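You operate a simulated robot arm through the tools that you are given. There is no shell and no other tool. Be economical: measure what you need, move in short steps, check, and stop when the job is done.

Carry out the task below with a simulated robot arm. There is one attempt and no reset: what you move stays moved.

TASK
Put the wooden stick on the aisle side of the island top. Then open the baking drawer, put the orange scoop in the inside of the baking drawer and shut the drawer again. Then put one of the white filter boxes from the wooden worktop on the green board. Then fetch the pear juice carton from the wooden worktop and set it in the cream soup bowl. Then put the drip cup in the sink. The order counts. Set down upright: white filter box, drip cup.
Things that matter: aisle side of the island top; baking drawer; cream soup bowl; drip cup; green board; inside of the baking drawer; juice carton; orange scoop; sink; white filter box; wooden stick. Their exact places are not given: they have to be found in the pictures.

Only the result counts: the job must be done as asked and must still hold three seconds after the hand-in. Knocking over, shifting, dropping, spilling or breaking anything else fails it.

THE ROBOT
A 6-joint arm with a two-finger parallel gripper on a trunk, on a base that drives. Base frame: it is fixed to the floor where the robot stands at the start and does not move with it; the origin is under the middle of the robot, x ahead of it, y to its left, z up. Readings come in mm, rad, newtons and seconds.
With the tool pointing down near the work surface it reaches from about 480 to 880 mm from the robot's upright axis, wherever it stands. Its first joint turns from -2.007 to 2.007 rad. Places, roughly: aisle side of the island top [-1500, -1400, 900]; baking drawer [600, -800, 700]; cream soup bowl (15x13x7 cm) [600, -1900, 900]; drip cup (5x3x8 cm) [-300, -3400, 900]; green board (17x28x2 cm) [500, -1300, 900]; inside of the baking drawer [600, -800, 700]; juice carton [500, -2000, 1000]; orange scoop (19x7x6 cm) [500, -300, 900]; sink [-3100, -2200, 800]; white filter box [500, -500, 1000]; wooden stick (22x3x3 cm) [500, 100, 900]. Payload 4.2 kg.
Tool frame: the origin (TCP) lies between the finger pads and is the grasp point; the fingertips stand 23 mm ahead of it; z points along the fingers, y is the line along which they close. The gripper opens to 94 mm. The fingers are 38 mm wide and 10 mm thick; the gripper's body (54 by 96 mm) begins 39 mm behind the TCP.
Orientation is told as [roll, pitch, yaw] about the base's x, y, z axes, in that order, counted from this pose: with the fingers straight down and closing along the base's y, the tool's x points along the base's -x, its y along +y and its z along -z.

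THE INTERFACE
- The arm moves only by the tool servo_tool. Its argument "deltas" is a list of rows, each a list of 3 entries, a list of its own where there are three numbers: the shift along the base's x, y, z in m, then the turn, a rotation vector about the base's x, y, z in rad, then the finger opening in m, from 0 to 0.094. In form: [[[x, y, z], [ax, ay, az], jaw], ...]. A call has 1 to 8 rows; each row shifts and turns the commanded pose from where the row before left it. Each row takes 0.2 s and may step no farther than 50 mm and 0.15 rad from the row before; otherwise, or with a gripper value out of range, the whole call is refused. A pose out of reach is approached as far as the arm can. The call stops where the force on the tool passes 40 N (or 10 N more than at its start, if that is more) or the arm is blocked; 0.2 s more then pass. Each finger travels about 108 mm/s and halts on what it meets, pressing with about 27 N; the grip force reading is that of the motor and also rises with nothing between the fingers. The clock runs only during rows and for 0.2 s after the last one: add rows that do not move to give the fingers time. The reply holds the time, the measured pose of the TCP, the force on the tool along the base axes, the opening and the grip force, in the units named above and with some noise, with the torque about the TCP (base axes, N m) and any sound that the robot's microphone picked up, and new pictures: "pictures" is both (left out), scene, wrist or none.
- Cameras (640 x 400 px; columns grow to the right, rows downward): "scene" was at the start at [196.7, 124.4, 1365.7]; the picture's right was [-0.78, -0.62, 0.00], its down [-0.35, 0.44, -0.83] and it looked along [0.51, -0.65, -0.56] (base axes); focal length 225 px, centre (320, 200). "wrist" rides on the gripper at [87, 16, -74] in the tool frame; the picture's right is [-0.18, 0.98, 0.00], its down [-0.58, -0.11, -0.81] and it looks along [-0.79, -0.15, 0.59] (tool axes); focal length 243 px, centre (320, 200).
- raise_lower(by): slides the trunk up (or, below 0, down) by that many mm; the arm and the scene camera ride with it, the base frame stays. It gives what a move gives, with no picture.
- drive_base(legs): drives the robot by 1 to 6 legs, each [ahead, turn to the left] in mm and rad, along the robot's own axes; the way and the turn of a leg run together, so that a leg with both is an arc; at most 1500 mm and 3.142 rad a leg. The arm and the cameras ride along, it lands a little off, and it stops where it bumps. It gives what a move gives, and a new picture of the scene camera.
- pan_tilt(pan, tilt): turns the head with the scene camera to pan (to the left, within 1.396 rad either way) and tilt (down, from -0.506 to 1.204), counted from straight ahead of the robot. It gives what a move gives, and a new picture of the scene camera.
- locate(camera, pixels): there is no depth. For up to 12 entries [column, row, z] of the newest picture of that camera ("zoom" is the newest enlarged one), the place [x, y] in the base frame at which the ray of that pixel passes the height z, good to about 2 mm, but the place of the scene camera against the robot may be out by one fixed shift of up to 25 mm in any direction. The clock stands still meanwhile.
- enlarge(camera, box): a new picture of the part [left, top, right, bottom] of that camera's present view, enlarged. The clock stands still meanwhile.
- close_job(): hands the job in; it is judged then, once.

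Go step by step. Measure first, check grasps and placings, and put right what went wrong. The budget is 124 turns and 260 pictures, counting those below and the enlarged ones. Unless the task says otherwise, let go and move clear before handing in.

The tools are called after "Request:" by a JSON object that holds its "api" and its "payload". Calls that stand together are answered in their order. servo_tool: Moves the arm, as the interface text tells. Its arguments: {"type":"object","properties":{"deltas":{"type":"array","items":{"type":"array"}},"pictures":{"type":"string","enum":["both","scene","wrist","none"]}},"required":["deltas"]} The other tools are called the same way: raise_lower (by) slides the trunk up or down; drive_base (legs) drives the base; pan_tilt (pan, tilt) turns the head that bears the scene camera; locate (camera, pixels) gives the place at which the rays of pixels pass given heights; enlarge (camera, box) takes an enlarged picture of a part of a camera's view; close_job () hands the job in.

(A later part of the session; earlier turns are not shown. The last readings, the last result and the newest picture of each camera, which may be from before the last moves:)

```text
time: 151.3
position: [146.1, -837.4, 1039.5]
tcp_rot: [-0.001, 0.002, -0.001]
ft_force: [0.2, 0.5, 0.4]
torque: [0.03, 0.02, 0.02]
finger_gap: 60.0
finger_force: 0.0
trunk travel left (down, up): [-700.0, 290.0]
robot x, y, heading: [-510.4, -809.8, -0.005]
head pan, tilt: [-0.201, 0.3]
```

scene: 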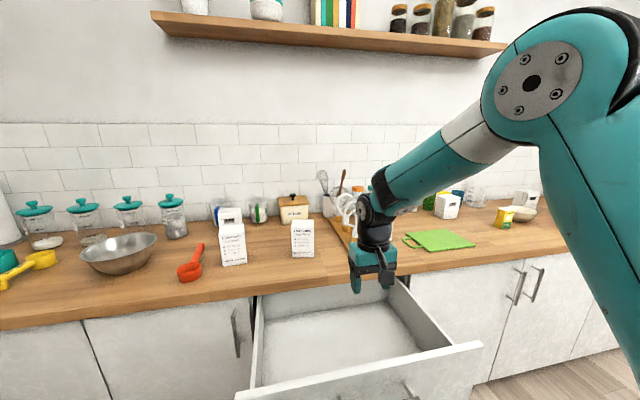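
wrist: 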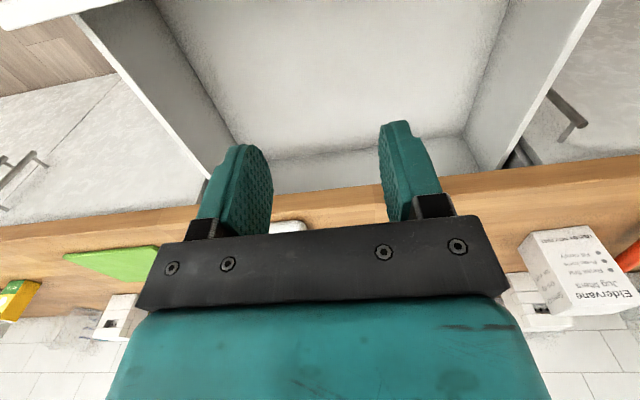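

The drawer is wide open. I'll retract the arm and drive round to a stand from which both the scoop and the drawer are in reach.

Request:
{"api": "servo_tool", "payload": {"deltas": [[[-0.03, 0, 0.04], [0, 0, 0], 0.06], [[-0.04, 0, 0.03], [0, 0, 0], 0.06], [[-0.04, 0, 0.03], [0, 0, 0], 0.06], [[-0.04, 0, 0.02], [0, 0, 0], 0.06], [[0, 0, 0], [0, 0, 0], 0.06]], "pictures": "none"}}

Request:
{"api": "drive_base", "payload": {"legs": [[125, 0], [0, 1.575], [550, 0], [0, -1.57], [250, 0]]}}

Request:
{"api": "pan_tilt", "payload": {"pan": -0.5, "tilt": 0.7}}

```text
time: 152.5
position: [-3.7, -838.5, 1157.7]
tcp_rot: [0.0, 0.001, 0.0]
ft_force: [0.5, 0.6, -0.1]
torque: [-0.01, -0.02, -0.01]
finger_gap: 59.9
finger_force: 0.0
trunk travel left (down, up): [-700.0, 290.0]
robot x, y, heading: [-509.5, -809.6, -0.001]
head pan, tilt: [-0.201, 0.3]
```

```text
time: 165.6
position: [362.6, -276.3, 1158.7]
tcp_rot: [-0.001, 0.0, 0.024]
ft_force: [1.2, -0.5, -0.2]
torque: [-0.01, -0.01, -0.01]
finger_gap: 60.1
finger_force: 0.1
trunk travel left (down, up): [-700.0, 290.0]
robot x, y, heading: [-140.2, -259.6, 0.02]
head pan, tilt: [-0.201, 0.3]
```

scene: 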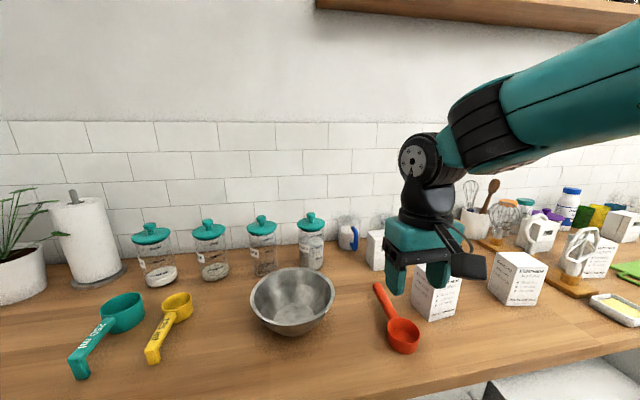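

```text
time: 166.5
position: [361.3, -275.4, 1158.2]
tcp_rot: [-0.002, -0.001, 0.023]
ft_force: [0.9, 0.6, 0.6]
torque: [-0.01, 0.01, 0.0]
finger_gap: 59.9
finger_force: 0.1
trunk travel left (down, up): [-700.0, 290.0]
robot x, y, heading: [-145.2, -256.7, 0.02]
head pan, tilt: [-0.499, 0.7]
```

scene: 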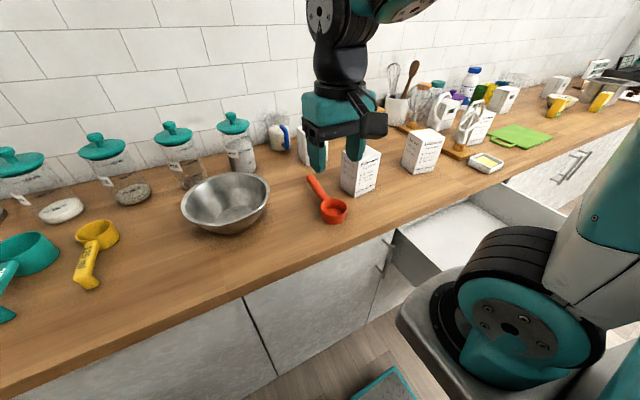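

Now I'll measure the scoop: cup at (333,210), handle from (309,178), plus the drawer.

Request:
{"api": "locate", "payload": {"camera": "scene", "pixels": [[309, 178, 915], [324, 198, 915], [333, 212, 930], [334, 222, 903], [350, 192, 903], [410, 260, 730], [500, 205, 700], [560, 205, 860]]}}

Request:
{"api": "enlarge", "payload": {"camera": "scene", "box": [280, 140, 400, 240]}}

Request:
{"api": "servo_tool", "payload": {"deltas": [[[0.04, -0.02, -0.01], [0, 0, 0], 0.06], [[0.04, -0.025, -0.01], [0, 0, 0], 0.06], [[0.04, -0.025, -0.01], [0, 0, 0], 0.06], [[0.0, -0.02, -0.03], [0, 0, 0], 0.06], [[0, 0, 0], [0, 0, 0], 0.06]], "pictures": "wrist"}}

```text
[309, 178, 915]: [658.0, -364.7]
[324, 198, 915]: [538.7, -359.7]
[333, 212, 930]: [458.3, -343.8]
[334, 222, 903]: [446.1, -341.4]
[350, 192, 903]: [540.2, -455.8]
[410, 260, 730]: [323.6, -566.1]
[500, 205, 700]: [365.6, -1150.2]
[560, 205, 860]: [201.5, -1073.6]
```

```text
4.00 times, centred on (340, 190) of scene
```

zoom: 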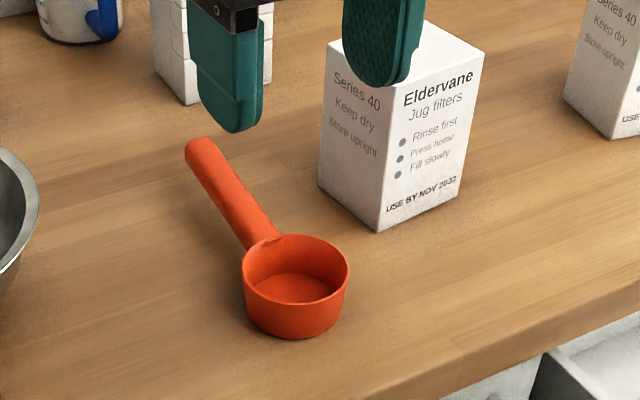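

```text
time: 167.7
position: [480.7, -368.5, 1098.4]
tcp_rot: [-0.002, 0.0, 0.025]
ft_force: [-0.3, 0.2, -0.4]
torque: [0.03, 0.01, -0.03]
finger_gap: 59.8
finger_force: 0.1
trunk travel left (down, up): [-700.0, 290.0]
robot x, y, heading: [-145.9, -257.3, 0.026]
head pan, tilt: [-0.499, 0.7]
```

wrist: 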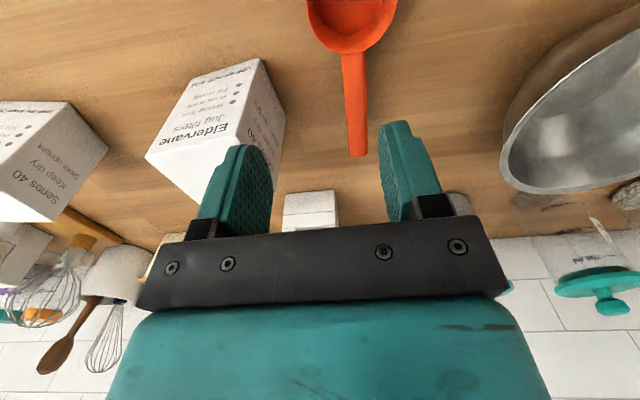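

Request:
{"api": "locate", "payload": {"camera": "wrist", "pixels": [[358, 155, 905], [358, 155, 930], [358, 155, 955], [355, 100, 920], [355, 100, 945], [354, 55, 950], [308, 10, 960], [395, 10, 960], [275, 195, 905], [240, 60, 1000], [285, 105, 1000]]}}

Request:
{"api": "locate", "payload": {"camera": "scene", "pixels": [[309, 178, 905], [309, 178, 930], [309, 178, 955], [324, 200, 945]]}}

Request:
{"api": "enlarge", "payload": {"camera": "wrist", "box": [280, 0, 440, 160]}}

```text
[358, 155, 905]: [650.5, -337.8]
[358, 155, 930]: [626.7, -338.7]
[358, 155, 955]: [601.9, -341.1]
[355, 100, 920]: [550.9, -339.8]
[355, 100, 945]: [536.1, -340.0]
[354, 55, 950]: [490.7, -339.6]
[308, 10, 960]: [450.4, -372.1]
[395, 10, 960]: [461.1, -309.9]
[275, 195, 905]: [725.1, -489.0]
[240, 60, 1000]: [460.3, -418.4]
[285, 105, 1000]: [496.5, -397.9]
```

```text
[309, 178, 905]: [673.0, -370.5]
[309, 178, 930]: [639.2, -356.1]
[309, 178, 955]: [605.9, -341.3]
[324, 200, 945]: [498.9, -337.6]
```

```text
2.50 times, centred on (360, 80) of wrist
```

zoom: 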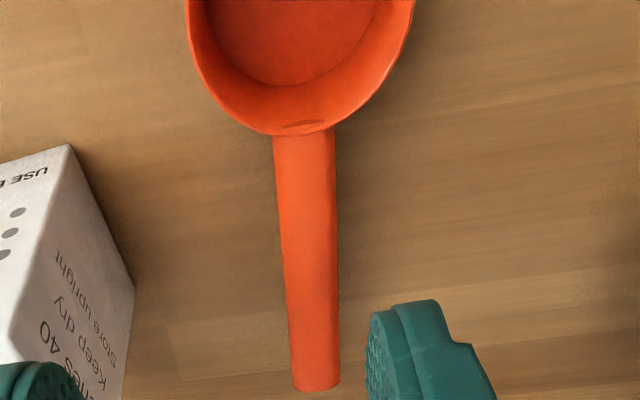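

The handle is level at z≈955, y≈−340, x 490–603. I'll check the neighbouring filter box's footprint for clearance.

Request:
{"api": "locate", "payload": {"camera": "scene", "pixels": [[355, 197, 903], [340, 186, 903], [375, 188, 903], [375, 188, 903], [356, 163, 1005], [341, 152, 1005], [380, 153, 1005], [363, 145, 1005]]}}

Request:
{"api": "locate", "payload": {"camera": "wrist", "pixels": [[285, 105, 1000], [285, 105, 1010], [262, 60, 1010], [190, 85, 1010], [148, 158, 903], [205, 200, 903]]}}

```text
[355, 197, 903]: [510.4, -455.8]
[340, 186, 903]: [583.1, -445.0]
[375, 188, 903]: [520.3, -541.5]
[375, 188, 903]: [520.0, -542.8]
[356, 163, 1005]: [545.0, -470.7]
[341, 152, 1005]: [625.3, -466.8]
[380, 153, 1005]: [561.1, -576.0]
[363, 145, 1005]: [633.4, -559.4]
```

```text
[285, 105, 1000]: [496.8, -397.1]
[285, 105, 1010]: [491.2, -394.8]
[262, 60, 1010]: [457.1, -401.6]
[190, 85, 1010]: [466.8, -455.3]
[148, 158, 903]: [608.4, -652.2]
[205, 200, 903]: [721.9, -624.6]
```

The box's near face is at y≈−447, so there is room. I'll descend onto the handle at (520,−340).

Request:
{"api": "servo_tool", "payload": {"deltas": [[[0.039, 0.028, 0], [0, 0, -0.025], 0.06], [[0, 0, -0.04], [0, 0, 0], 0.06], [[0, 0, -0.04], [0, 0, 0], 0.06], [[0, 0, -0.04], [0, 0, 0], 0.06], [[0, 0, -0.025], [0, 0, 0], 0.06], [[0, 0, 0], [0, 0, 0], 0.06]], "pictures": "wrist"}}

```text
time: 169.1
position: [520.0, -339.1, 952.6]
tcp_rot: [-0.001, -0.003, 0.0]
ft_force: [-0.4, 0.4, 1.1]
torque: [0.0, 0.04, -0.03]
finger_gap: 60.1
finger_force: 0.1
trunk travel left (down, up): [-700.0, 290.0]
robot x, y, heading: [-144.5, -259.6, 0.018]
head pan, tilt: [-0.499, 0.7]
```

wrist: 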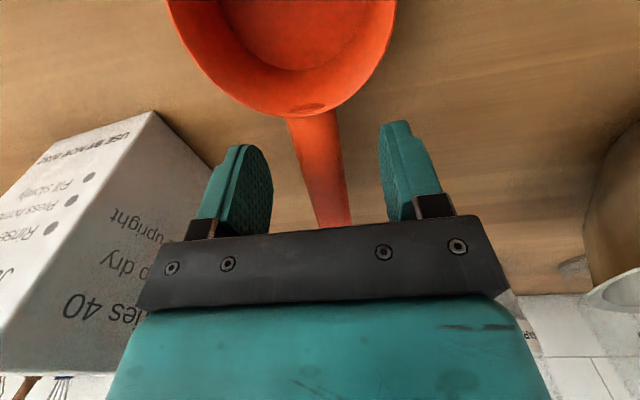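

The handle is centred; I'll lower 8 mm more, close and lift.

Request:
{"api": "servo_tool", "payload": {"deltas": [[[0, 0, -0.008], [0, 0, 0], 0.06], [[0, 0, 0], [0, 0, 0], 0.0], [[0, 0, 0], [0, 0, 0], 0.0], [[0, 0, 0], [0, 0, 0], 0.0], [[0, 0, 0.03], [0, 0, 0], 0.0], [[0, 0, 0.04], [0, 0, 0], 0.0], [[0, 0, 0.04], [0, 0, 0], 0.0], [[0, 0, 0.04], [0, 0, 0], 0.0]], "pictures": "both"}}

```text
time: 170.9
position: [520.4, -341.5, 1094.6]
tcp_rot: [-0.003, -0.001, -0.001]
ft_force: [-0.2, -1.8, 0.0]
torque: [-0.04, -0.01, -0.03]
finger_gap: 22.0
finger_force: 27.1
trunk travel left (down, up): [-700.0, 290.0]
robot x, y, heading: [-145.2, -264.1, 0.02]
head pan, tilt: [-0.499, 0.7]
```

scene: 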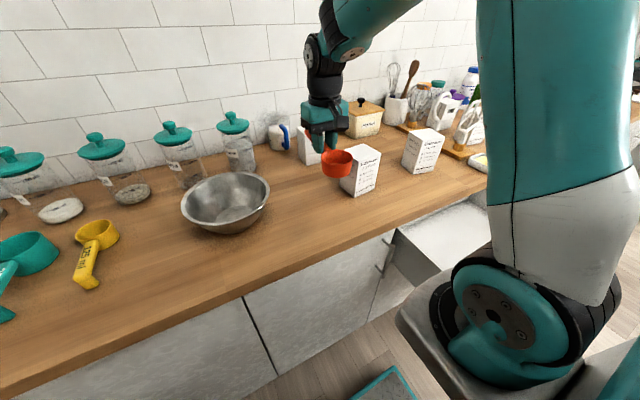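
wrist: 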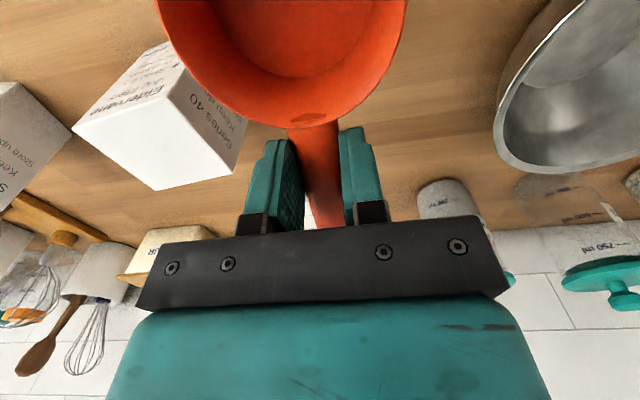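

The scoop is held by its handle (22 mm). I'll carry it over to the open drawer.

Request:
{"api": "servo_tool", "payload": {"deltas": [[[-0.025, -0.041, 0.01], [0, 0, 0], 0.0], [[-0.025, -0.041, 0], [0, 0, 0], 0.0], [[-0.025, -0.041, 0], [0, 0, 0], 0.0], [[-0.025, -0.041, 0], [0, 0, 0], 0.0], [[-0.025, -0.041, 0], [0, 0, 0], 0.0], [[-0.025, -0.041, 0], [0, 0, 0], 0.0], [[-0.025, -0.041, 0], [0, 0, 0], 0.0], [[-0.025, -0.041, 0], [0, 0, 0], 0.0]], "pictures": "none"}}

Request:
{"api": "servo_tool", "payload": {"deltas": [[[-0.025, -0.041, 0], [0, 0, 0], 0.0], [[-0.025, -0.041, 0], [0, 0, 0], 0.0], [[0, 0, 0], [0, 0, 0], 0.0]], "pictures": "both"}}

```text
time: 172.7
position: [322.5, -667.6, 1108.0]
tcp_rot: [-0.002, 0.0, 0.0]
ft_force: [0.1, -0.2, -1.6]
torque: [-0.05, -0.01, 0.0]
finger_gap: 22.0
finger_force: 27.7
trunk travel left (down, up): [-700.0, 290.0]
robot x, y, heading: [-144.5, -259.4, 0.022]
head pan, tilt: [-0.499, 0.7]
```

```text
time: 173.5
position: [271.4, -751.7, 1107.7]
tcp_rot: [0.001, 0.0, -0.001]
ft_force: [0.3, 0.4, -0.5]
torque: [0.0, 0.0, -0.01]
finger_gap: 22.0
finger_force: 27.0
trunk travel left (down, up): [-700.0, 290.0]
robot x, y, heading: [-143.5, -262.1, 0.016]
head pan, tilt: [-0.499, 0.7]
```

scene: 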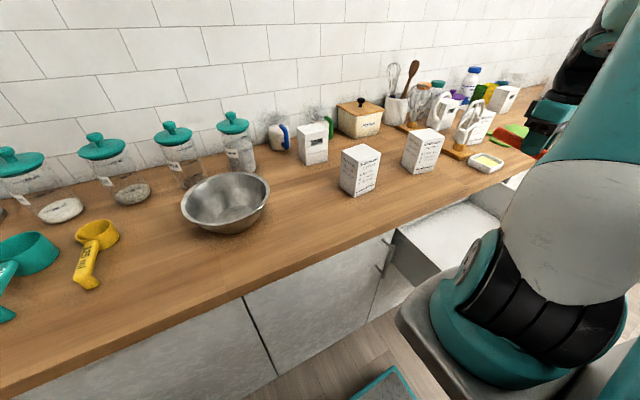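
wrist: 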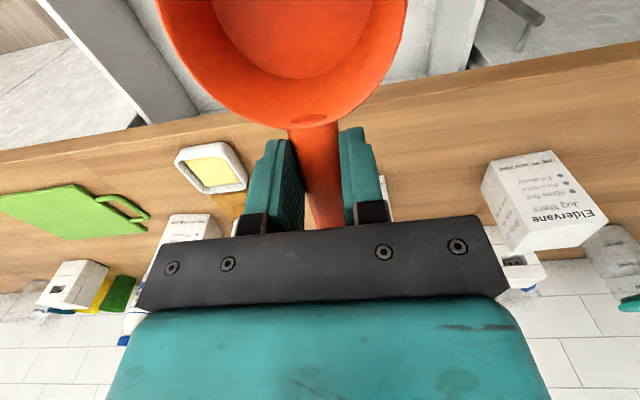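

Request:
{"api": "locate", "payload": {"camera": "wrist", "pixels": [[440, 50, 830], [478, 10, 830], [400, 97, 905], [150, 100, 830], [420, 60, 700]]}}

Request:
{"api": "servo_tool", "payload": {"deltas": [[[-0.02, -0.03, -0.03], [0, 0, 0], 0.0], [[0, -0.02, -0.04], [0, 0, 0], 0.0], [[0, 0, -0.05], [0, 0, 0], 0.0], [[0, 0, -0.05], [0, 0, 0], 0.0], [[0, 0, -0.04], [0, 0, 0], 0.0], [[0, 0, 0], [0, 0, 0], 0.0]], "pictures": "both"}}

```text
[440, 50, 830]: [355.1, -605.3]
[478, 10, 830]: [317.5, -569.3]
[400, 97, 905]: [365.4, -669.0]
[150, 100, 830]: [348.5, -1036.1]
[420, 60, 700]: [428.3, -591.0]
```

```text
time: 174.9
position: [251.1, -801.3, 895.3]
tcp_rot: [-0.003, 0.0, 0.001]
ft_force: [-0.3, 0.3, -0.8]
torque: [-0.01, 0.0, -0.01]
finger_gap: 22.2
finger_force: 27.5
trunk travel left (down, up): [-700.0, 290.0]
robot x, y, heading: [-146.6, -257.7, 0.018]
head pan, tilt: [-0.499, 0.7]
```

scene: 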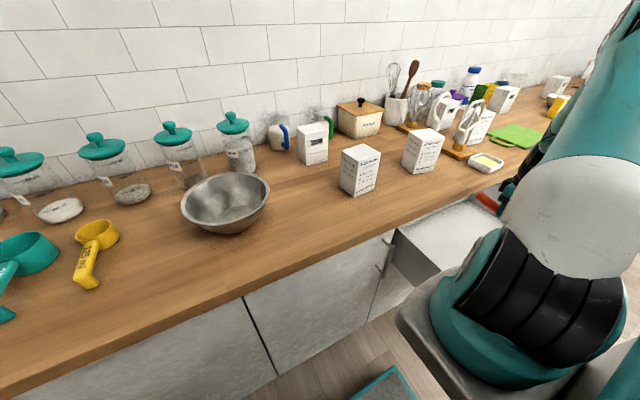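
wrist: 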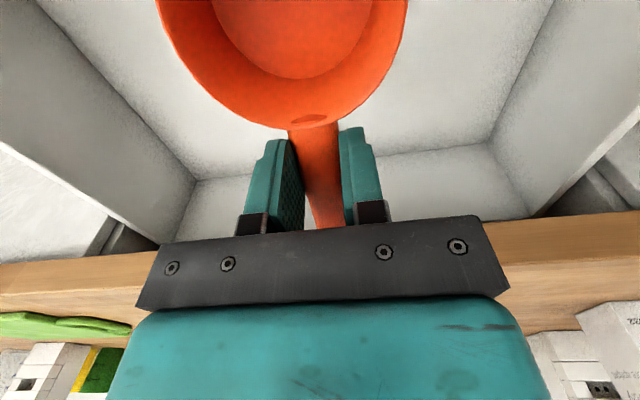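

Well centred between the drawer walls. I'll descend further.

Request:
{"api": "servo_tool", "payload": {"deltas": [[[0, 0, -0.04], [0, 0, 0], 0.0], [[0, 0, -0.04], [0, 0, 0], 0.0], [[0, 0, -0.04], [0, 0, 0], 0.0], [[0, 0, -0.03], [0, 0, 0], 0.0], [[0, 0, -0.01], [0, 0, 0], 0.0], [[0, 0, -0.01], [0, 0, 0], 0.0], [[0, 0, 0], [0, 0, 0], 0.0]], "pictures": "wrist"}}

```text
time: 176.5
position: [250.6, -798.2, 726.2]
tcp_rot: [-0.003, 0.001, 0.0]
ft_force: [0.2, -0.6, -0.5]
torque: [-0.02, -0.05, 0.0]
finger_gap: 22.0
finger_force: 26.7
trunk travel left (down, up): [-700.0, 290.0]
robot x, y, heading: [-142.9, -258.8, 0.016]
head pan, tilt: [-0.499, 0.7]
```

wrist: 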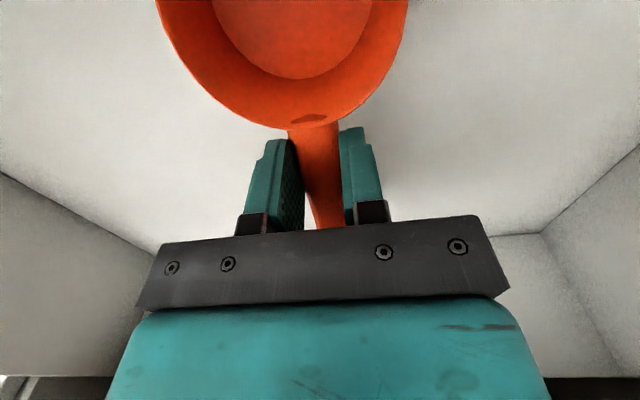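

Request:
{"api": "servo_tool", "payload": {"deltas": [[[0, 0, -0.006], [0, 0, 0], 0.0], [[0, 0, -0.006], [0, 0, 0], 0.0], [[0, 0, -0.006], [0, 0, 0], 0.0], [[0, 0, 0], [0, 0, 0], 0.0]], "pictures": "none"}}

Request:
{"api": "servo_tool", "payload": {"deltas": [[[0, 0, -0.004], [0, 0, 0], 0.0], [[0, 0, -0.004], [0, 0, 0], 0.0], [[0, 0, 0], [0, 0, 0], 0.0]], "pictures": "none"}}

Request:
{"api": "servo_tool", "payload": {"deltas": [[[0, 0, -0.004], [0, 0, 0], 0.0], [[0, 0, 0], [0, 0, 0], 0.0]], "pictures": "wrist"}}

```text
time: 177.5
position: [251.7, -799.3, 707.6]
tcp_rot: [-0.003, 0.001, 0.0]
ft_force: [-0.2, 0.3, -0.7]
torque: [0.05, -0.03, 0.04]
finger_gap: 22.0
finger_force: 26.9
trunk travel left (down, up): [-700.0, 290.0]
robot x, y, heading: [-142.8, -260.2, 0.017]
head pan, tilt: [-0.499, 0.7]
```

```text
time: 178.3
position: [250.8, -799.8, 699.7]
tcp_rot: [-0.002, 0.0, 0.001]
ft_force: [-0.6, -0.5, -0.7]
torque: [0.0, -0.05, -0.01]
finger_gap: 22.2
finger_force: 27.0
trunk travel left (down, up): [-700.0, 290.0]
robot x, y, heading: [-145.2, -257.1, 0.018]
head pan, tilt: [-0.499, 0.7]
```

```text
time: 178.9
position: [250.4, -799.9, 696.7]
tcp_rot: [-0.004, -0.003, -0.001]
ft_force: [0.0, 1.1, 18.4]
torque: [0.12, 0.53, -0.04]
finger_gap: 22.2
finger_force: 26.7
trunk travel left (down, up): [-700.0, 290.0]
robot x, y, heading: [-140.2, -260.3, 0.023]
head pan, tilt: [-0.499, 0.7]
```

wrist: 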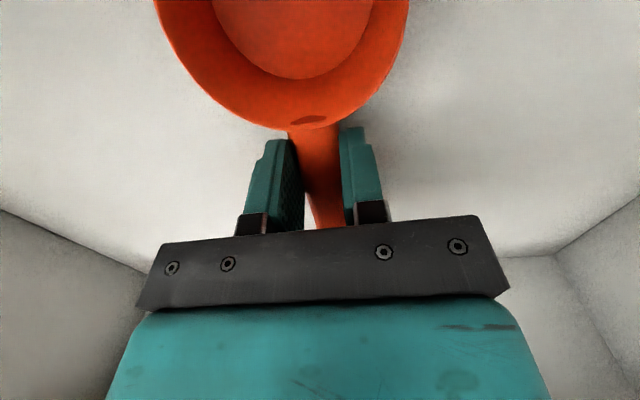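

The scoop touches the drawer floor. I'll release and lift straight out.

Request:
{"api": "servo_tool", "payload": {"deltas": [[[0, 0, 0.002], [0, 0, 0], 0.0], [[0, 0, 0], [0, 0, 0], 0.05], [[0, 0, 0], [0, 0, 0], 0.05], [[0, 0, 0.04], [0, 0, 0], 0.05], [[0, 0, 0.05], [0, 0, 0], 0.05], [[0, 0, 0.05], [0, 0, 0], 0.05], [[0, 0, 0.05], [0, 0, 0], 0.05], [[0, 0, 0.05], [0, 0, 0], 0.05]], "pictures": "wrist"}}

```text
time: 180.7
position: [250.5, -795.7, 938.8]
tcp_rot: [-0.001, 0.0, 0.0]
ft_force: [0.1, -0.4, -1.1]
torque: [0.02, 0.02, 0.03]
finger_gap: 50.2
finger_force: 0.1
trunk travel left (down, up): [-700.0, 290.0]
robot x, y, heading: [-143.3, -258.4, 0.02]
head pan, tilt: [-0.499, 0.7]
```

wrist: 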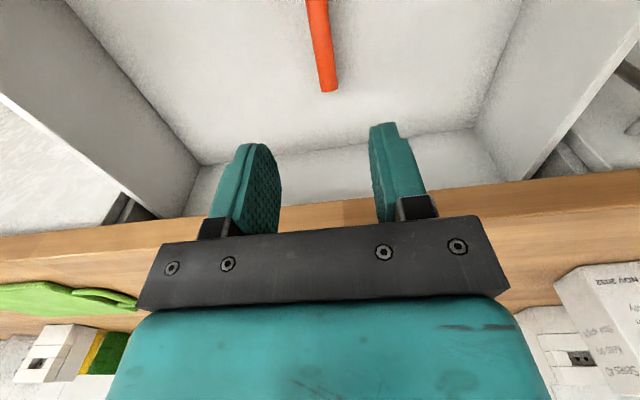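

The scoop lies in the drawer with the hand clear. I'll swing the closed fingers in front of the drawer and push the handle to shut it.

Request:
{"api": "servo_tool", "payload": {"deltas": [[[-0.03, 0, 0.03], [0, 0, 0], 0.0], [[-0.05, 0, 0], [0, 0, 0], 0.0], [[-0.05, 0, 0], [0, 0, 0], 0.0], [[-0.05, -0.01, 0], [0, 0, 0], 0.0], [[-0.045, -0.01, 0], [0, 0, 0], 0.0], [[-0.04, -0.01, 0], [0, 0, 0], 0.0], [[0, 0, -0.03], [0, 0, 0], 0.0], [[0, 0, 0], [0, 0, 0], 0.0]], "pictures": "wrist"}}

```text
refused: row 4 steps farther than a row can; nothing moved
```

Request:
{"api": "servo_tool", "payload": {"deltas": [[[-0.03, 0, 0.03], [0, 0, 0], 0.0], [[-0.05, 0, 0], [0, 0, 0], 0.0], [[-0.05, 0, 0], [0, 0, 0], 0.0], [[-0.045, -0.01, 0], [0, 0, 0], 0.0], [[-0.045, -0.01, 0], [0, 0, 0], 0.0], [[-0.045, -0.01, 0], [0, 0, 0], 0.0], [[0, 0, -0.03], [0, 0, 0], 0.0], [[0, 0, 0], [0, 0, 0], 0.0]], "pictures": "wrist"}}

```text
time: 182.5
position: [-14.6, -827.4, 937.4]
tcp_rot: [-0.001, 0.0, 0.0]
ft_force: [-0.4, -0.6, -0.3]
torque: [-0.01, 0.02, 0.02]
finger_gap: 0.0
finger_force: 27.1
trunk travel left (down, up): [-700.0, 290.0]
robot x, y, heading: [-139.7, -256.9, 0.017]
head pan, tilt: [-0.499, 0.7]
```

wrist: 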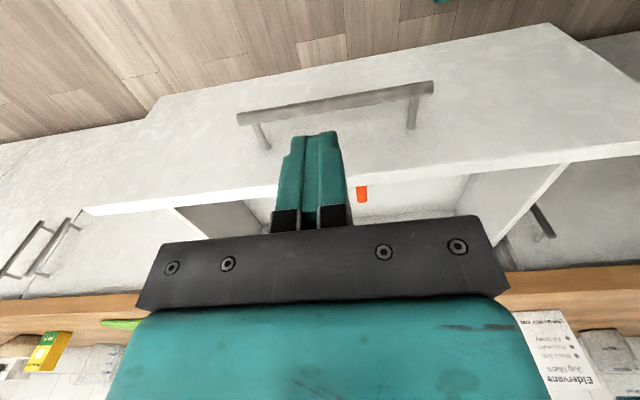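

Request:
{"api": "locate", "payload": {"camera": "wrist", "pixels": [[335, 96, 806], [240, 118, 806], [432, 86, 806], [330, 190, 865], [420, 180, 865]]}}

```text
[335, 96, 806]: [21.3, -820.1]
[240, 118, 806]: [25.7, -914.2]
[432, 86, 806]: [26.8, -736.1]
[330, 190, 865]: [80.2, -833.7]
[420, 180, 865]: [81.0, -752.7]
```

The bar is at x≈25, just ahead of the fingers. I'll lower to its height and push.

Request:
{"api": "servo_tool", "payload": {"deltas": [[[-0.005, 0, -0.04], [0, 0, 0], 0.0], [[0, 0, -0.05], [0, 0, 0], 0.0], [[0, 0, -0.045], [0, 0, 0], 0.0], [[0.02, 0, 0], [0, 0, 0], 0.0], [[0.025, 0, 0], [0, 0, 0], 0.0], [[0.025, 0, 0], [0, 0, 0], 0.0], [[0.025, 0, 0], [0, 0, 0], 0.0], [[0, 0, 0], [0, 0, 0], 0.0]], "pictures": "wrist"}}

```text
time: 184.3
position: [76.4, -828.6, 802.4]
tcp_rot: [-0.002, -0.001, 0.0]
ft_force: [-0.3, 0.1, -0.1]
torque: [0.01, 0.01, 0.04]
finger_gap: 0.0
finger_force: 26.5
trunk travel left (down, up): [-700.0, 290.0]
robot x, y, heading: [-145.0, -258.9, 0.021]
head pan, tilt: [-0.499, 0.7]
```

wrist: 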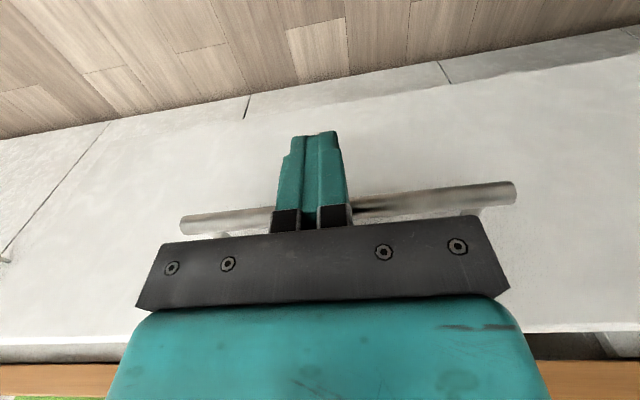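

The drawer moves in with the push. Continuing.

Request:
{"api": "servo_tool", "payload": {"deltas": [[[0.03, 0, 0], [0, 0, 0], 0.0], [[0.03, 0, 0], [0, 0, 0], 0.0], [[0.03, 0, 0], [0, 0, 0], 0.0], [[0.03, 0, 0], [0, 0, 0], 0.0], [[0.03, 0, 0], [0, 0, 0], 0.0], [[0.03, 0, 0], [0, 0, 0], 0.0], [[0.03, 0, 0], [0, 0, 0], 0.0], [[0, 0, 0], [0, 0, 0], 0.0]], "pictures": "wrist"}}

Request:
{"api": "servo_tool", "payload": {"deltas": [[[0.015, 0, 0], [0, 0, 0], 0.0], [[0.015, 0, 0], [0, 0, 0], 0.0], [[0.01, 0, 0], [0, 0, 0], 0.0], [[0.005, 0, 0], [0, 0, 0], 0.0], [[0.005, 0, 0], [0, 0, 0], 0.0], [[0, 0, 0], [0, 0, 0], 0.0]], "pictures": "both"}}

```text
time: 186.1
position: [286.5, -828.8, 801.1]
tcp_rot: [-0.002, -0.001, 0.002]
ft_force: [-0.6, -0.3, -0.3]
torque: [-0.02, 0.0, 0.01]
finger_gap: 0.1
finger_force: 27.0
trunk travel left (down, up): [-700.0, 290.0]
robot x, y, heading: [-146.0, -255.5, 0.023]
head pan, tilt: [-0.499, 0.7]
```

wrist: 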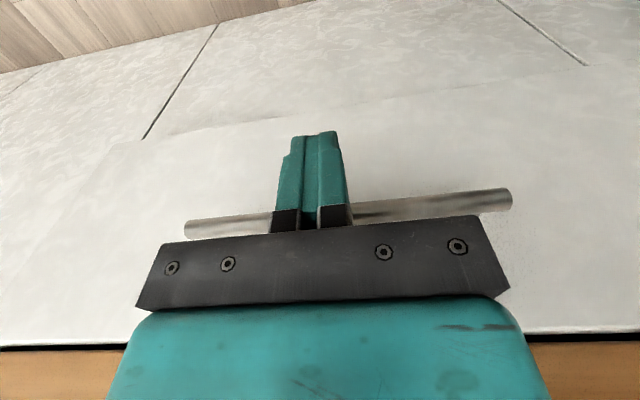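

```text
time: 187.0
position: [321.6, -829.0, 801.0]
tcp_rot: [0.005, 0.008, -0.007]
ft_force: [-7.9, 0.6, 1.9]
torque: [0.09, -0.73, 0.11]
finger_gap: 0.0
finger_force: 27.1
trunk travel left (down, up): [-700.0, 290.0]
robot x, y, heading: [-140.9, -260.7, 0.018]
head pan, tilt: [-0.499, 0.7]
stopped in row 4: the force on the tool passed its limit at 46 N (the readings are from after the stop); the commanded pose is now the measured one
```

scene: 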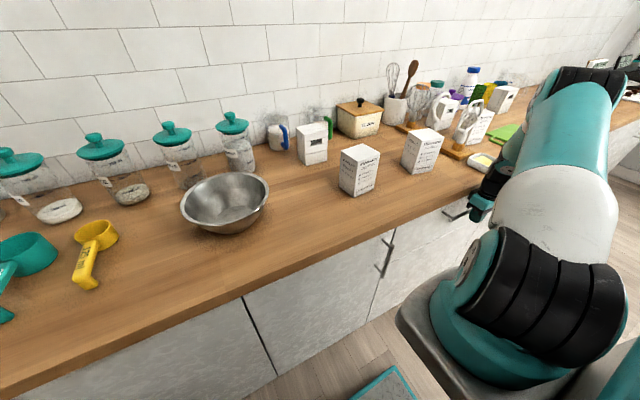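
wrist: 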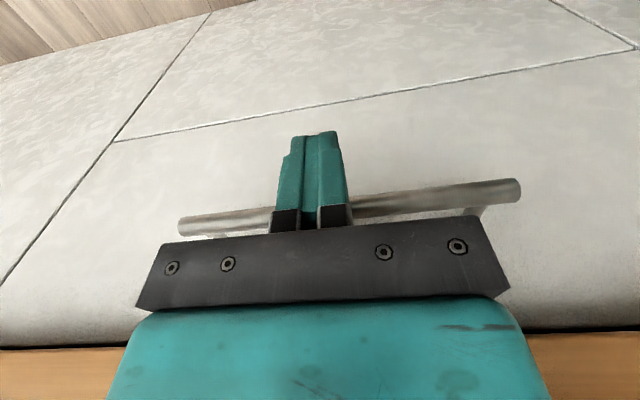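

The push stopped at 46 N and the panel looks flush with its neighbours. I'll press once more to confirm, then withdraw.

Request:
{"api": "servo_tool", "payload": {"deltas": [[[0.004, 0, 0], [0, 0, 0], 0.0], [[0.004, 0, 0], [0, 0, 0], 0.0], [[0, 0, 0], [0, 0, 0], 0.0]], "pictures": "none"}}

Request:
{"api": "servo_tool", "payload": {"deltas": [[[-0.04, 0, 0], [0, 0, 0], 0.0], [[-0.04, 0, 0.02], [0, 0, 0], 0.0], [[0, 0, 0.05], [0, 0, 0], 0.0], [[0, 0, 0.05], [0, 0, 0], 0.0], [[0, 0, 0.05], [0, 0, 0], 0.0], [[0, 0, 0.05], [0, 0, 0], 0.0], [[0, 0, 0.05], [0, 0, 0], 0.06], [[0, 0, 0.04], [0, 0, 0], 0.06]], "pictures": "both"}}

```text
time: 187.6
position: [320.5, -828.8, 800.8]
tcp_rot: [0.012, 0.015, -0.014]
ft_force: [-9.7, 0.9, 3.4]
torque: [-0.03, -0.85, 0.16]
finger_gap: 0.1
finger_force: 26.9
trunk travel left (down, up): [-700.0, 290.0]
robot x, y, heading: [-146.3, -257.1, 0.019]
head pan, tilt: [-0.499, 0.7]
stopped in row 2: the force on the tool passed its limit at 47 N (the readings are from after the stop); the commanded pose is now the measured one
```

```text
time: 189.3
position: [243.0, -830.1, 1112.2]
tcp_rot: [0.01, 0.014, -0.014]
ft_force: [0.7, -1.0, -0.7]
torque: [0.02, -0.02, -0.02]
finger_gap: 60.3
finger_force: 0.1
trunk travel left (down, up): [-700.0, 290.0]
robot x, y, heading: [-143.8, -258.8, 0.016]
head pan, tilt: [-0.499, 0.7]
```

scene: 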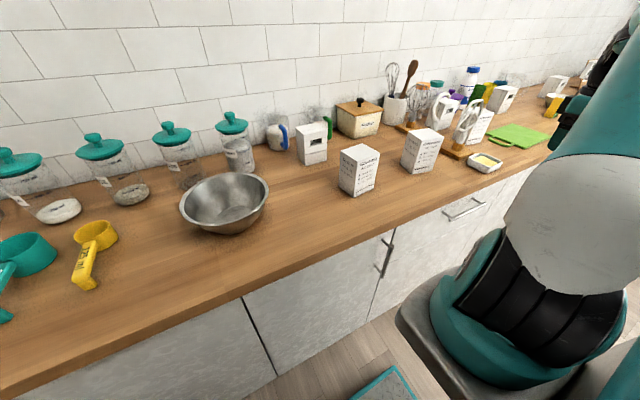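
wrist: 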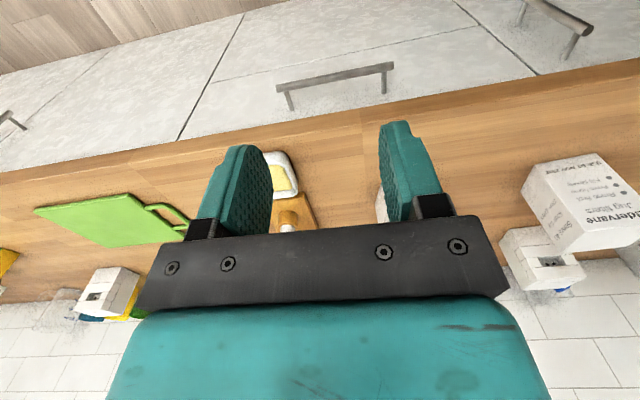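

The drawer is shut flush (no gap in the wrist view), and the two filter boxes are at (360,170) and (423,150). I'll move to a stand at about (−150,−900), from which the second box and the green board are both in reach.

Request:
{"api": "drive_base", "payload": {"legs": [[0, -1.587], [640, 0], [0, 1.57]]}}

Request:
{"api": "pan_tilt", "payload": {"pan": -0.15, "tilt": 0.65}}

```text
time: 200.6
position: [215.7, -1471.0, 1112.4]
tcp_rot: [0.01, 0.015, -0.041]
ft_force: [-0.2, -0.1, 0.8]
torque: [-0.01, -0.03, 0.0]
finger_gap: 60.3
finger_force: 0.0
trunk travel left (down, up): [-700.0, 290.0]
robot x, y, heading: [-153.1, -890.1, -0.012]
head pan, tilt: [-0.499, 0.7]
```

scene: 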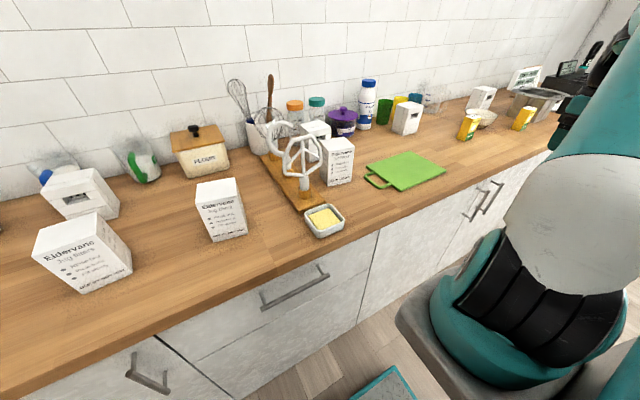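

```text
time: 201.4
position: [214.8, -1470.0, 1111.9]
tcp_rot: [0.011, 0.013, -0.042]
ft_force: [-0.1, -0.8, 0.0]
torque: [0.01, -0.02, 0.02]
finger_gap: 60.4
finger_force: 0.0
trunk travel left (down, up): [-700.0, 290.0]
robot x, y, heading: [-155.7, -887.9, -0.013]
head pan, tilt: [-0.15, 0.649]
```

scene: 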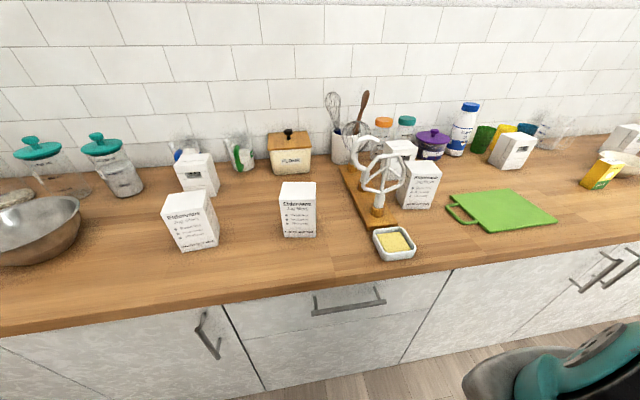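

The middle filter box (298,208) stands free. I'll measure it and the green board.

Request:
{"api": "enlarge", "payload": {"camera": "scene", "box": [250, 150, 370, 260]}}

Request:
{"api": "enlarge", "payload": {"camera": "scene", "box": [380, 120, 620, 270]}}

Request:
{"api": "locate", "payload": {"camera": "scene", "pixels": [[448, 196, 922], [497, 233, 922], [556, 222, 922], [505, 190, 922], [455, 208, 922], [500, 212, 922], [518, 150, 903], [395, 243, 903]]}}

```text
3.64 times, centred on (310, 205) of scene
```

zoom: 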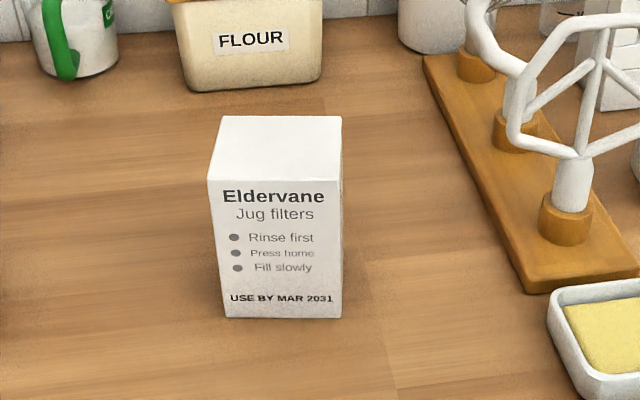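

```text
2.67 times, centred on (500, 195) of scene
```

zoom: 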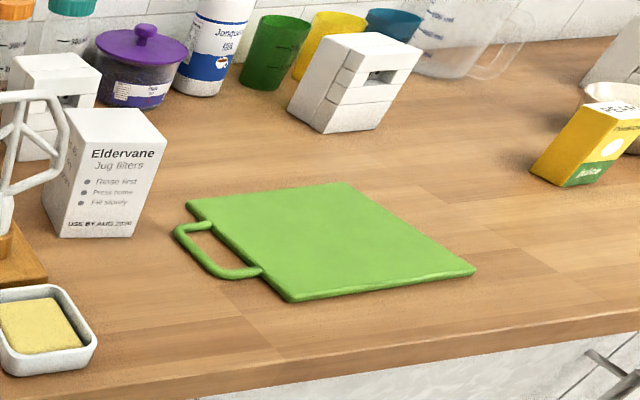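

```text
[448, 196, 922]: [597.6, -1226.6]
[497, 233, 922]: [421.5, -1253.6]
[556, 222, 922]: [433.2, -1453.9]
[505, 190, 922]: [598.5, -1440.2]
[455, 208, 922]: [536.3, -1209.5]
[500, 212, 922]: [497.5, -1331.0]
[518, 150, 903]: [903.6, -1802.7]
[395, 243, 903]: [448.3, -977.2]
```

Request:
{"api": "locate", "payload": {"camera": "scene", "pixels": [[284.7, 237.1, 903], [316, 237.1, 903], [279.2, 199.5, 1005], [316, 199, 1005], [283.1, 181.9, 1005], [315.8, 181.9, 1005], [279.2, 199.5, 1020], [316, 199, 1020]]}}

```text
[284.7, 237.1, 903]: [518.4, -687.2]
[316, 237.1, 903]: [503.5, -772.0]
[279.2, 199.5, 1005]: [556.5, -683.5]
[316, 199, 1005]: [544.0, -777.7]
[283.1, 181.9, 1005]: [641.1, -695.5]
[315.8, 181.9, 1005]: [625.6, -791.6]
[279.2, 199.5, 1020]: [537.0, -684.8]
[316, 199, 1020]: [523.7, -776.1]
```

The box is about 87 × 76 × 131 mm, centred at (548,−737), turned by −0.17 rad. I'll bring the hand over with the yaw set so the fingers close across the narrow side.

Request:
{"api": "servo_tool", "payload": {"deltas": [[[0.031, 0.037, 0.01], [-0.01, -0.013, 0], 0.094], [[0.031, 0.037, 0.01], [0, 0, 0.1], 0.094], [[0.031, 0.037, 0.01], [0, 0, 0.1], 0.094], [[0.031, 0.037, 0.01], [0, 0, 0.1], 0.094], [[0.031, 0.037, 0.01], [0, 0, 0.1], 0.094], [[0.031, 0.037, 0.01], [0, 0, 0.1], 0.094], [[0.0143, 0.0429, 0], [0, 0, 0.1], 0.094], [[0.0143, 0.0429, 0], [0, 0, 0.1], 0.094]], "pictures": "none"}}

Request:
{"api": "servo_tool", "payload": {"deltas": [[[0.0143, 0.0429, 0], [0, 0, 0.1], 0.094], [[0.0143, 0.0429, 0], [0, 0, 0.1], 0.094], [[0.0143, 0.0429, 0], [0, 0, 0.1], 0.094], [[0.0143, 0.0429, 0], [0, 0, 0.1], 0.094], [[0.0143, 0.0429, 0], [0, 0, 0.1], 0.094], [[0.009, 0.0429, 0], [0, 0, 0.1], 0.094], [[0.009, 0.0429, 0], [0, 0, 0.1], 0.094], [[0.009, 0.0429, 0], [0, 0, 0.04], 0.094]], "pictures": "none"}}

Request:
{"api": "servo_tool", "payload": {"deltas": [[[0.009, 0.04, 0], [0, 0, 0], 0.094], [[0.009, 0.04, 0], [0, 0, 0], 0.094], [[0, 0, 0], [0, 0, 0], 0.094]], "pictures": "both"}}

```text
time: 203.2
position: [429.9, -1163.8, 1170.1]
tcp_rot: [0.001, -0.002, 0.66]
ft_force: [-0.2, 0.1, -0.5]
torque: [0.01, -0.02, -0.03]
finger_gap: 94.0
finger_force: 0.1
trunk travel left (down, up): [-700.0, 290.0]
robot x, y, heading: [-154.7, -892.1, -0.017]
head pan, tilt: [-0.15, 0.649]
```

```text
time: 205.0
position: [528.5, -817.0, 1168.8]
tcp_rot: [0.0, 0.0, 1.399]
ft_force: [0.0, -0.9, -0.3]
torque: [0.04, -0.02, -0.01]
finger_gap: 93.9
finger_force: 0.1
trunk travel left (down, up): [-700.0, 290.0]
robot x, y, heading: [-156.8, -889.8, -0.013]
head pan, tilt: [-0.15, 0.649]
```

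```text
time: 205.8
position: [545.8, -738.7, 1167.2]
tcp_rot: [0.0, 0.001, 1.399]
ft_force: [-0.1, 0.0, -0.4]
torque: [0.01, -0.01, 0.01]
finger_gap: 94.1
finger_force: 0.0
trunk travel left (down, up): [-700.0, 290.0]
robot x, y, heading: [-154.0, -888.5, -0.017]
head pan, tilt: [-0.15, 0.649]
```

scene: 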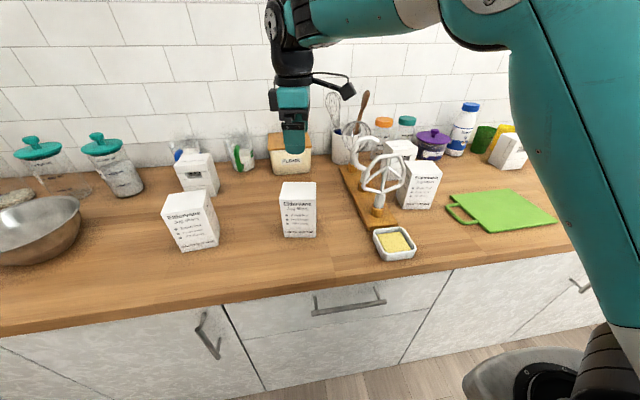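
wrist: 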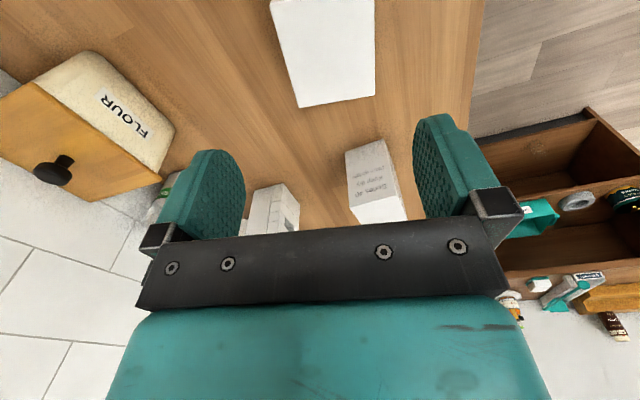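

The box top is in view; I'll measure its corners with the wrist camera.

Request:
{"api": "locate", "payload": {"camera": "wrist", "pixels": [[298, 107, 1034], [375, 97, 1034], [270, 5, 1034], [375, 5, 1034], [298, 107, 1020], [375, 97, 1020]]}}

```text
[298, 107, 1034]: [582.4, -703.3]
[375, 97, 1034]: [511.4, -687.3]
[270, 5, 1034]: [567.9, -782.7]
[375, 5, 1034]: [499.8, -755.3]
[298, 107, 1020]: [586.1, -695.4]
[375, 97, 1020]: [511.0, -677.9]
```

The box centre is about (539,−738), with yaw slightly less. I'll correct and descend around it.

Request:
{"api": "servo_tool", "payload": {"deltas": [[[-0.006, 0, -0.02], [0, 0, -0.03], 0.094], [[0, 0, -0.04], [0, 0, 0], 0.094], [[0, 0, -0.03], [0, 0, 0], 0.094], [[0, 0, 0], [0, 0, 0], 0.094]], "pictures": "wrist"}}

```text
time: 206.8
position: [540.5, -739.3, 1080.1]
tcp_rot: [0.0, 0.0, 1.37]
ft_force: [0.9, -0.2, -0.2]
torque: [0.0, 0.0, -0.03]
finger_gap: 94.0
finger_force: 0.1
trunk travel left (down, up): [-700.0, 290.0]
robot x, y, heading: [-154.1, -889.2, -0.017]
head pan, tilt: [-0.15, 0.649]
```

wrist: 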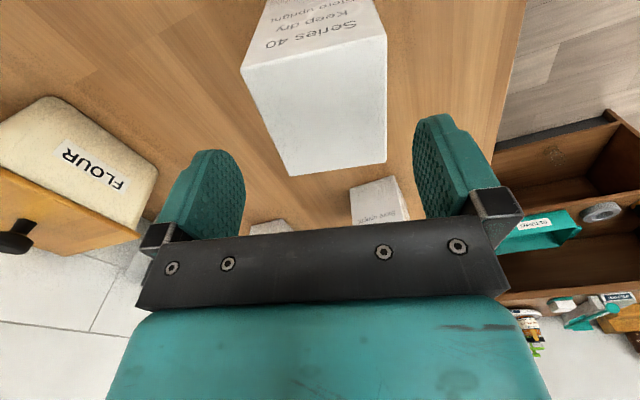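

Centred within 3 mm. I'll descend to 1003 and close.

Request:
{"api": "servo_tool", "payload": {"deltas": [[[-0.002, 0, -0.04], [0, 0, 0], 0.094], [[0, 0, -0.025], [0, 0, 0], 0.094], [[0, 0, -0.012], [0, 0, 0], 0.094], [[0, 0, 0], [0, 0, 0], 0.094]], "pictures": "wrist"}}

```text
time: 207.8
position: [537.9, -740.3, 1003.4]
tcp_rot: [0.0, 0.0, 1.368]
ft_force: [0.5, -0.1, -0.6]
torque: [0.0, 0.0, -0.01]
finger_gap: 94.0
finger_force: 0.2
trunk travel left (down, up): [-700.0, 290.0]
robot x, y, heading: [-155.5, -886.5, -0.016]
head pan, tilt: [-0.15, 0.649]
```

wrist: 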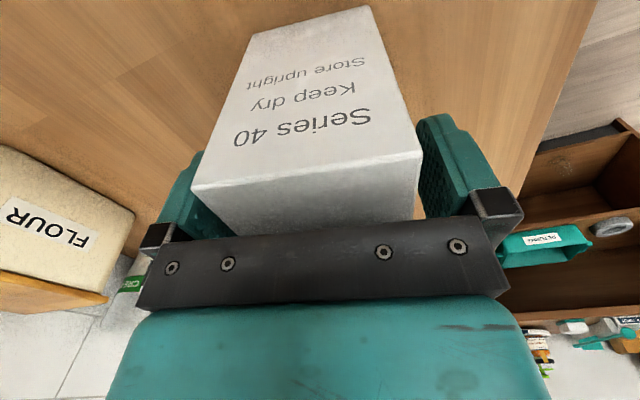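

The box sits between the fingers. I'll close, then lift.

Request:
{"api": "servo_tool", "payload": {"deltas": [[[0, 0, 0], [0, 0, 0], 0.05], [[0, 0, 0], [0, 0, 0], 0.05], [[0, 0, 0], [0, 0, 0], 0.05], [[0, 0, 0.03], [0, 0, 0], 0.05], [[0, 0, 0.04], [0, 0, 0], 0.05], [[0, 0, 0.04], [0, 0, 0], 0.05], [[0, 0, 0], [0, 0, 0], 0.05]], "pictures": "both"}}

```text
time: 209.4
position: [539.3, -738.7, 1114.4]
tcp_rot: [0.001, 0.002, 1.369]
ft_force: [0.0, -0.5, -2.2]
torque: [-0.02, -0.02, -0.01]
finger_gap: 75.6
finger_force: 27.1
trunk travel left (down, up): [-700.0, 290.0]
robot x, y, heading: [-153.3, -890.2, -0.013]
head pan, tilt: [-0.15, 0.649]
```

scene: 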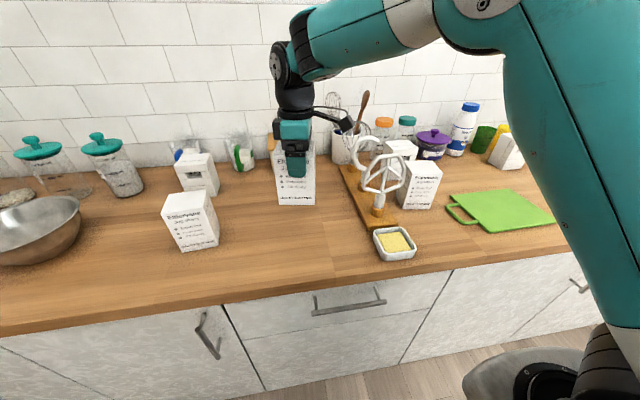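
wrist: 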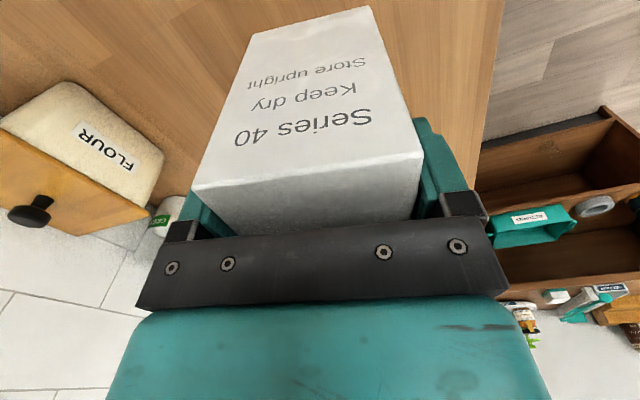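

The box is held (75.6 mm). I'll carry it along the front of the worktop, clear of the beaters, to above the green board.

Request:
{"api": "servo_tool", "payload": {"deltas": [[[0, 0, 0.04], [0, 0, 0], 0.05], [[-0.018, -0.0435, 0.01], [0, 0, 0], 0.05], [[-0.018, -0.0435, 0.01], [0, 0, 0], 0.05], [[-0.018, -0.0435, 0], [0, 0, 0], 0.05], [[-0.018, -0.0435, 0], [0, 0, 0], 0.05], [[-0.018, -0.0435, 0], [0, 0, 0], 0.05], [[-0.018, -0.0435, 0], [0, 0, 0], 0.05], [[0, 0, 0], [0, 0, 0], 0.05]], "pictures": "scene"}}

Request:
{"api": "servo_tool", "payload": {"deltas": [[[0.01, -0.043, 0], [0, 0, 0], 0.05], [[0.01, -0.043, 0], [0, 0, 0], 0.05], [[0.01, -0.043, 0], [0, 0, 0], 0.05], [[0.01, -0.043, 0], [0, 0, 0], 0.05], [[0.01, -0.043, 0], [0, 0, 0], 0.05], [[0.01, -0.043, 0], [0, 0, 0], 0.05], [[0.01, -0.043, 0], [0, 0, 0], 0.05], [[0.01, -0.043, 0], [0, 0, 0], 0.05]], "pictures": "both"}}

```text
time: 211.2
position: [430.0, -999.7, 1174.9]
tcp_rot: [-0.001, 0.002, 1.368]
ft_force: [-0.7, -0.7, -2.0]
torque: [-0.03, 0.02, 0.02]
finger_gap: 75.4
finger_force: 27.2
trunk travel left (down, up): [-700.0, 290.0]
robot x, y, heading: [-157.9, -889.0, -0.017]
head pan, tilt: [-0.15, 0.649]
```

scene: 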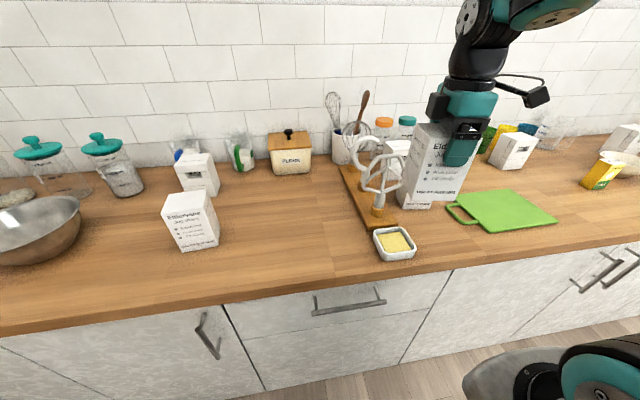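

```text
time: 213.0
position: [514.8, -1344.2, 1175.5]
tcp_rot: [0.002, -0.001, 1.368]
ft_force: [-0.7, 1.6, -1.8]
torque: [0.01, 0.02, -0.02]
finger_gap: 75.4
finger_force: 27.2
trunk travel left (down, up): [-700.0, 290.0]
robot x, y, heading: [-154.6, -888.4, -0.01]
head pan, tilt: [-0.15, 0.649]
```

scene: 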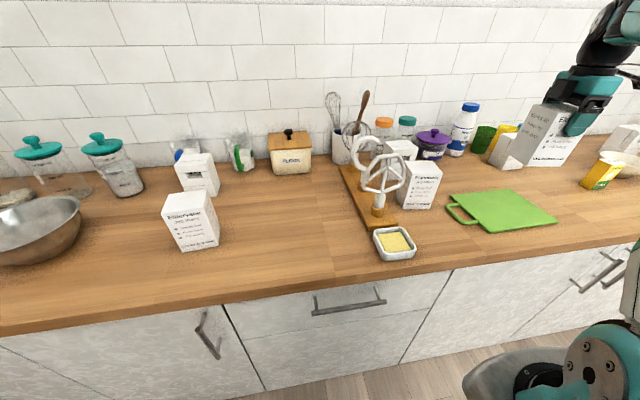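
wrist: 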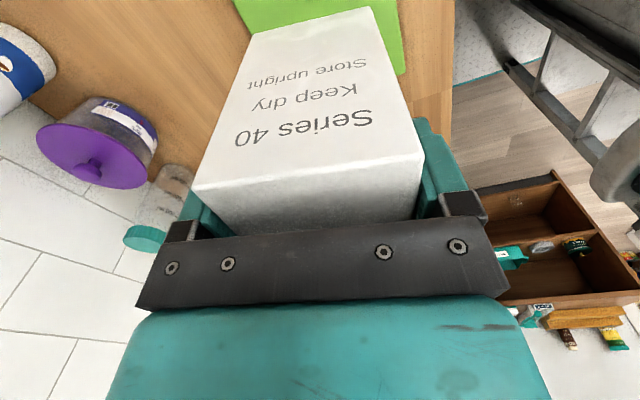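

Request:
{"api": "locate", "payload": {"camera": "wrist", "pixels": [[405, 73, 920], [397, 5, 920], [236, 5, 920], [250, 35, 920]]}}

Request:
{"api": "locate", "payload": {"camera": "scene", "pixels": [[489, 232, 920], [556, 222, 920], [451, 195, 920], [507, 190, 920]]}}

```text
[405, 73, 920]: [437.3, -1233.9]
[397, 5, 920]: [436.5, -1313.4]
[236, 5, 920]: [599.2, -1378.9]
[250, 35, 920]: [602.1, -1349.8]
```

```text
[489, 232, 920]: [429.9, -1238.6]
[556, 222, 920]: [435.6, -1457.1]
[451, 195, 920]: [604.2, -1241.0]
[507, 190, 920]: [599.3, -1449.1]
```

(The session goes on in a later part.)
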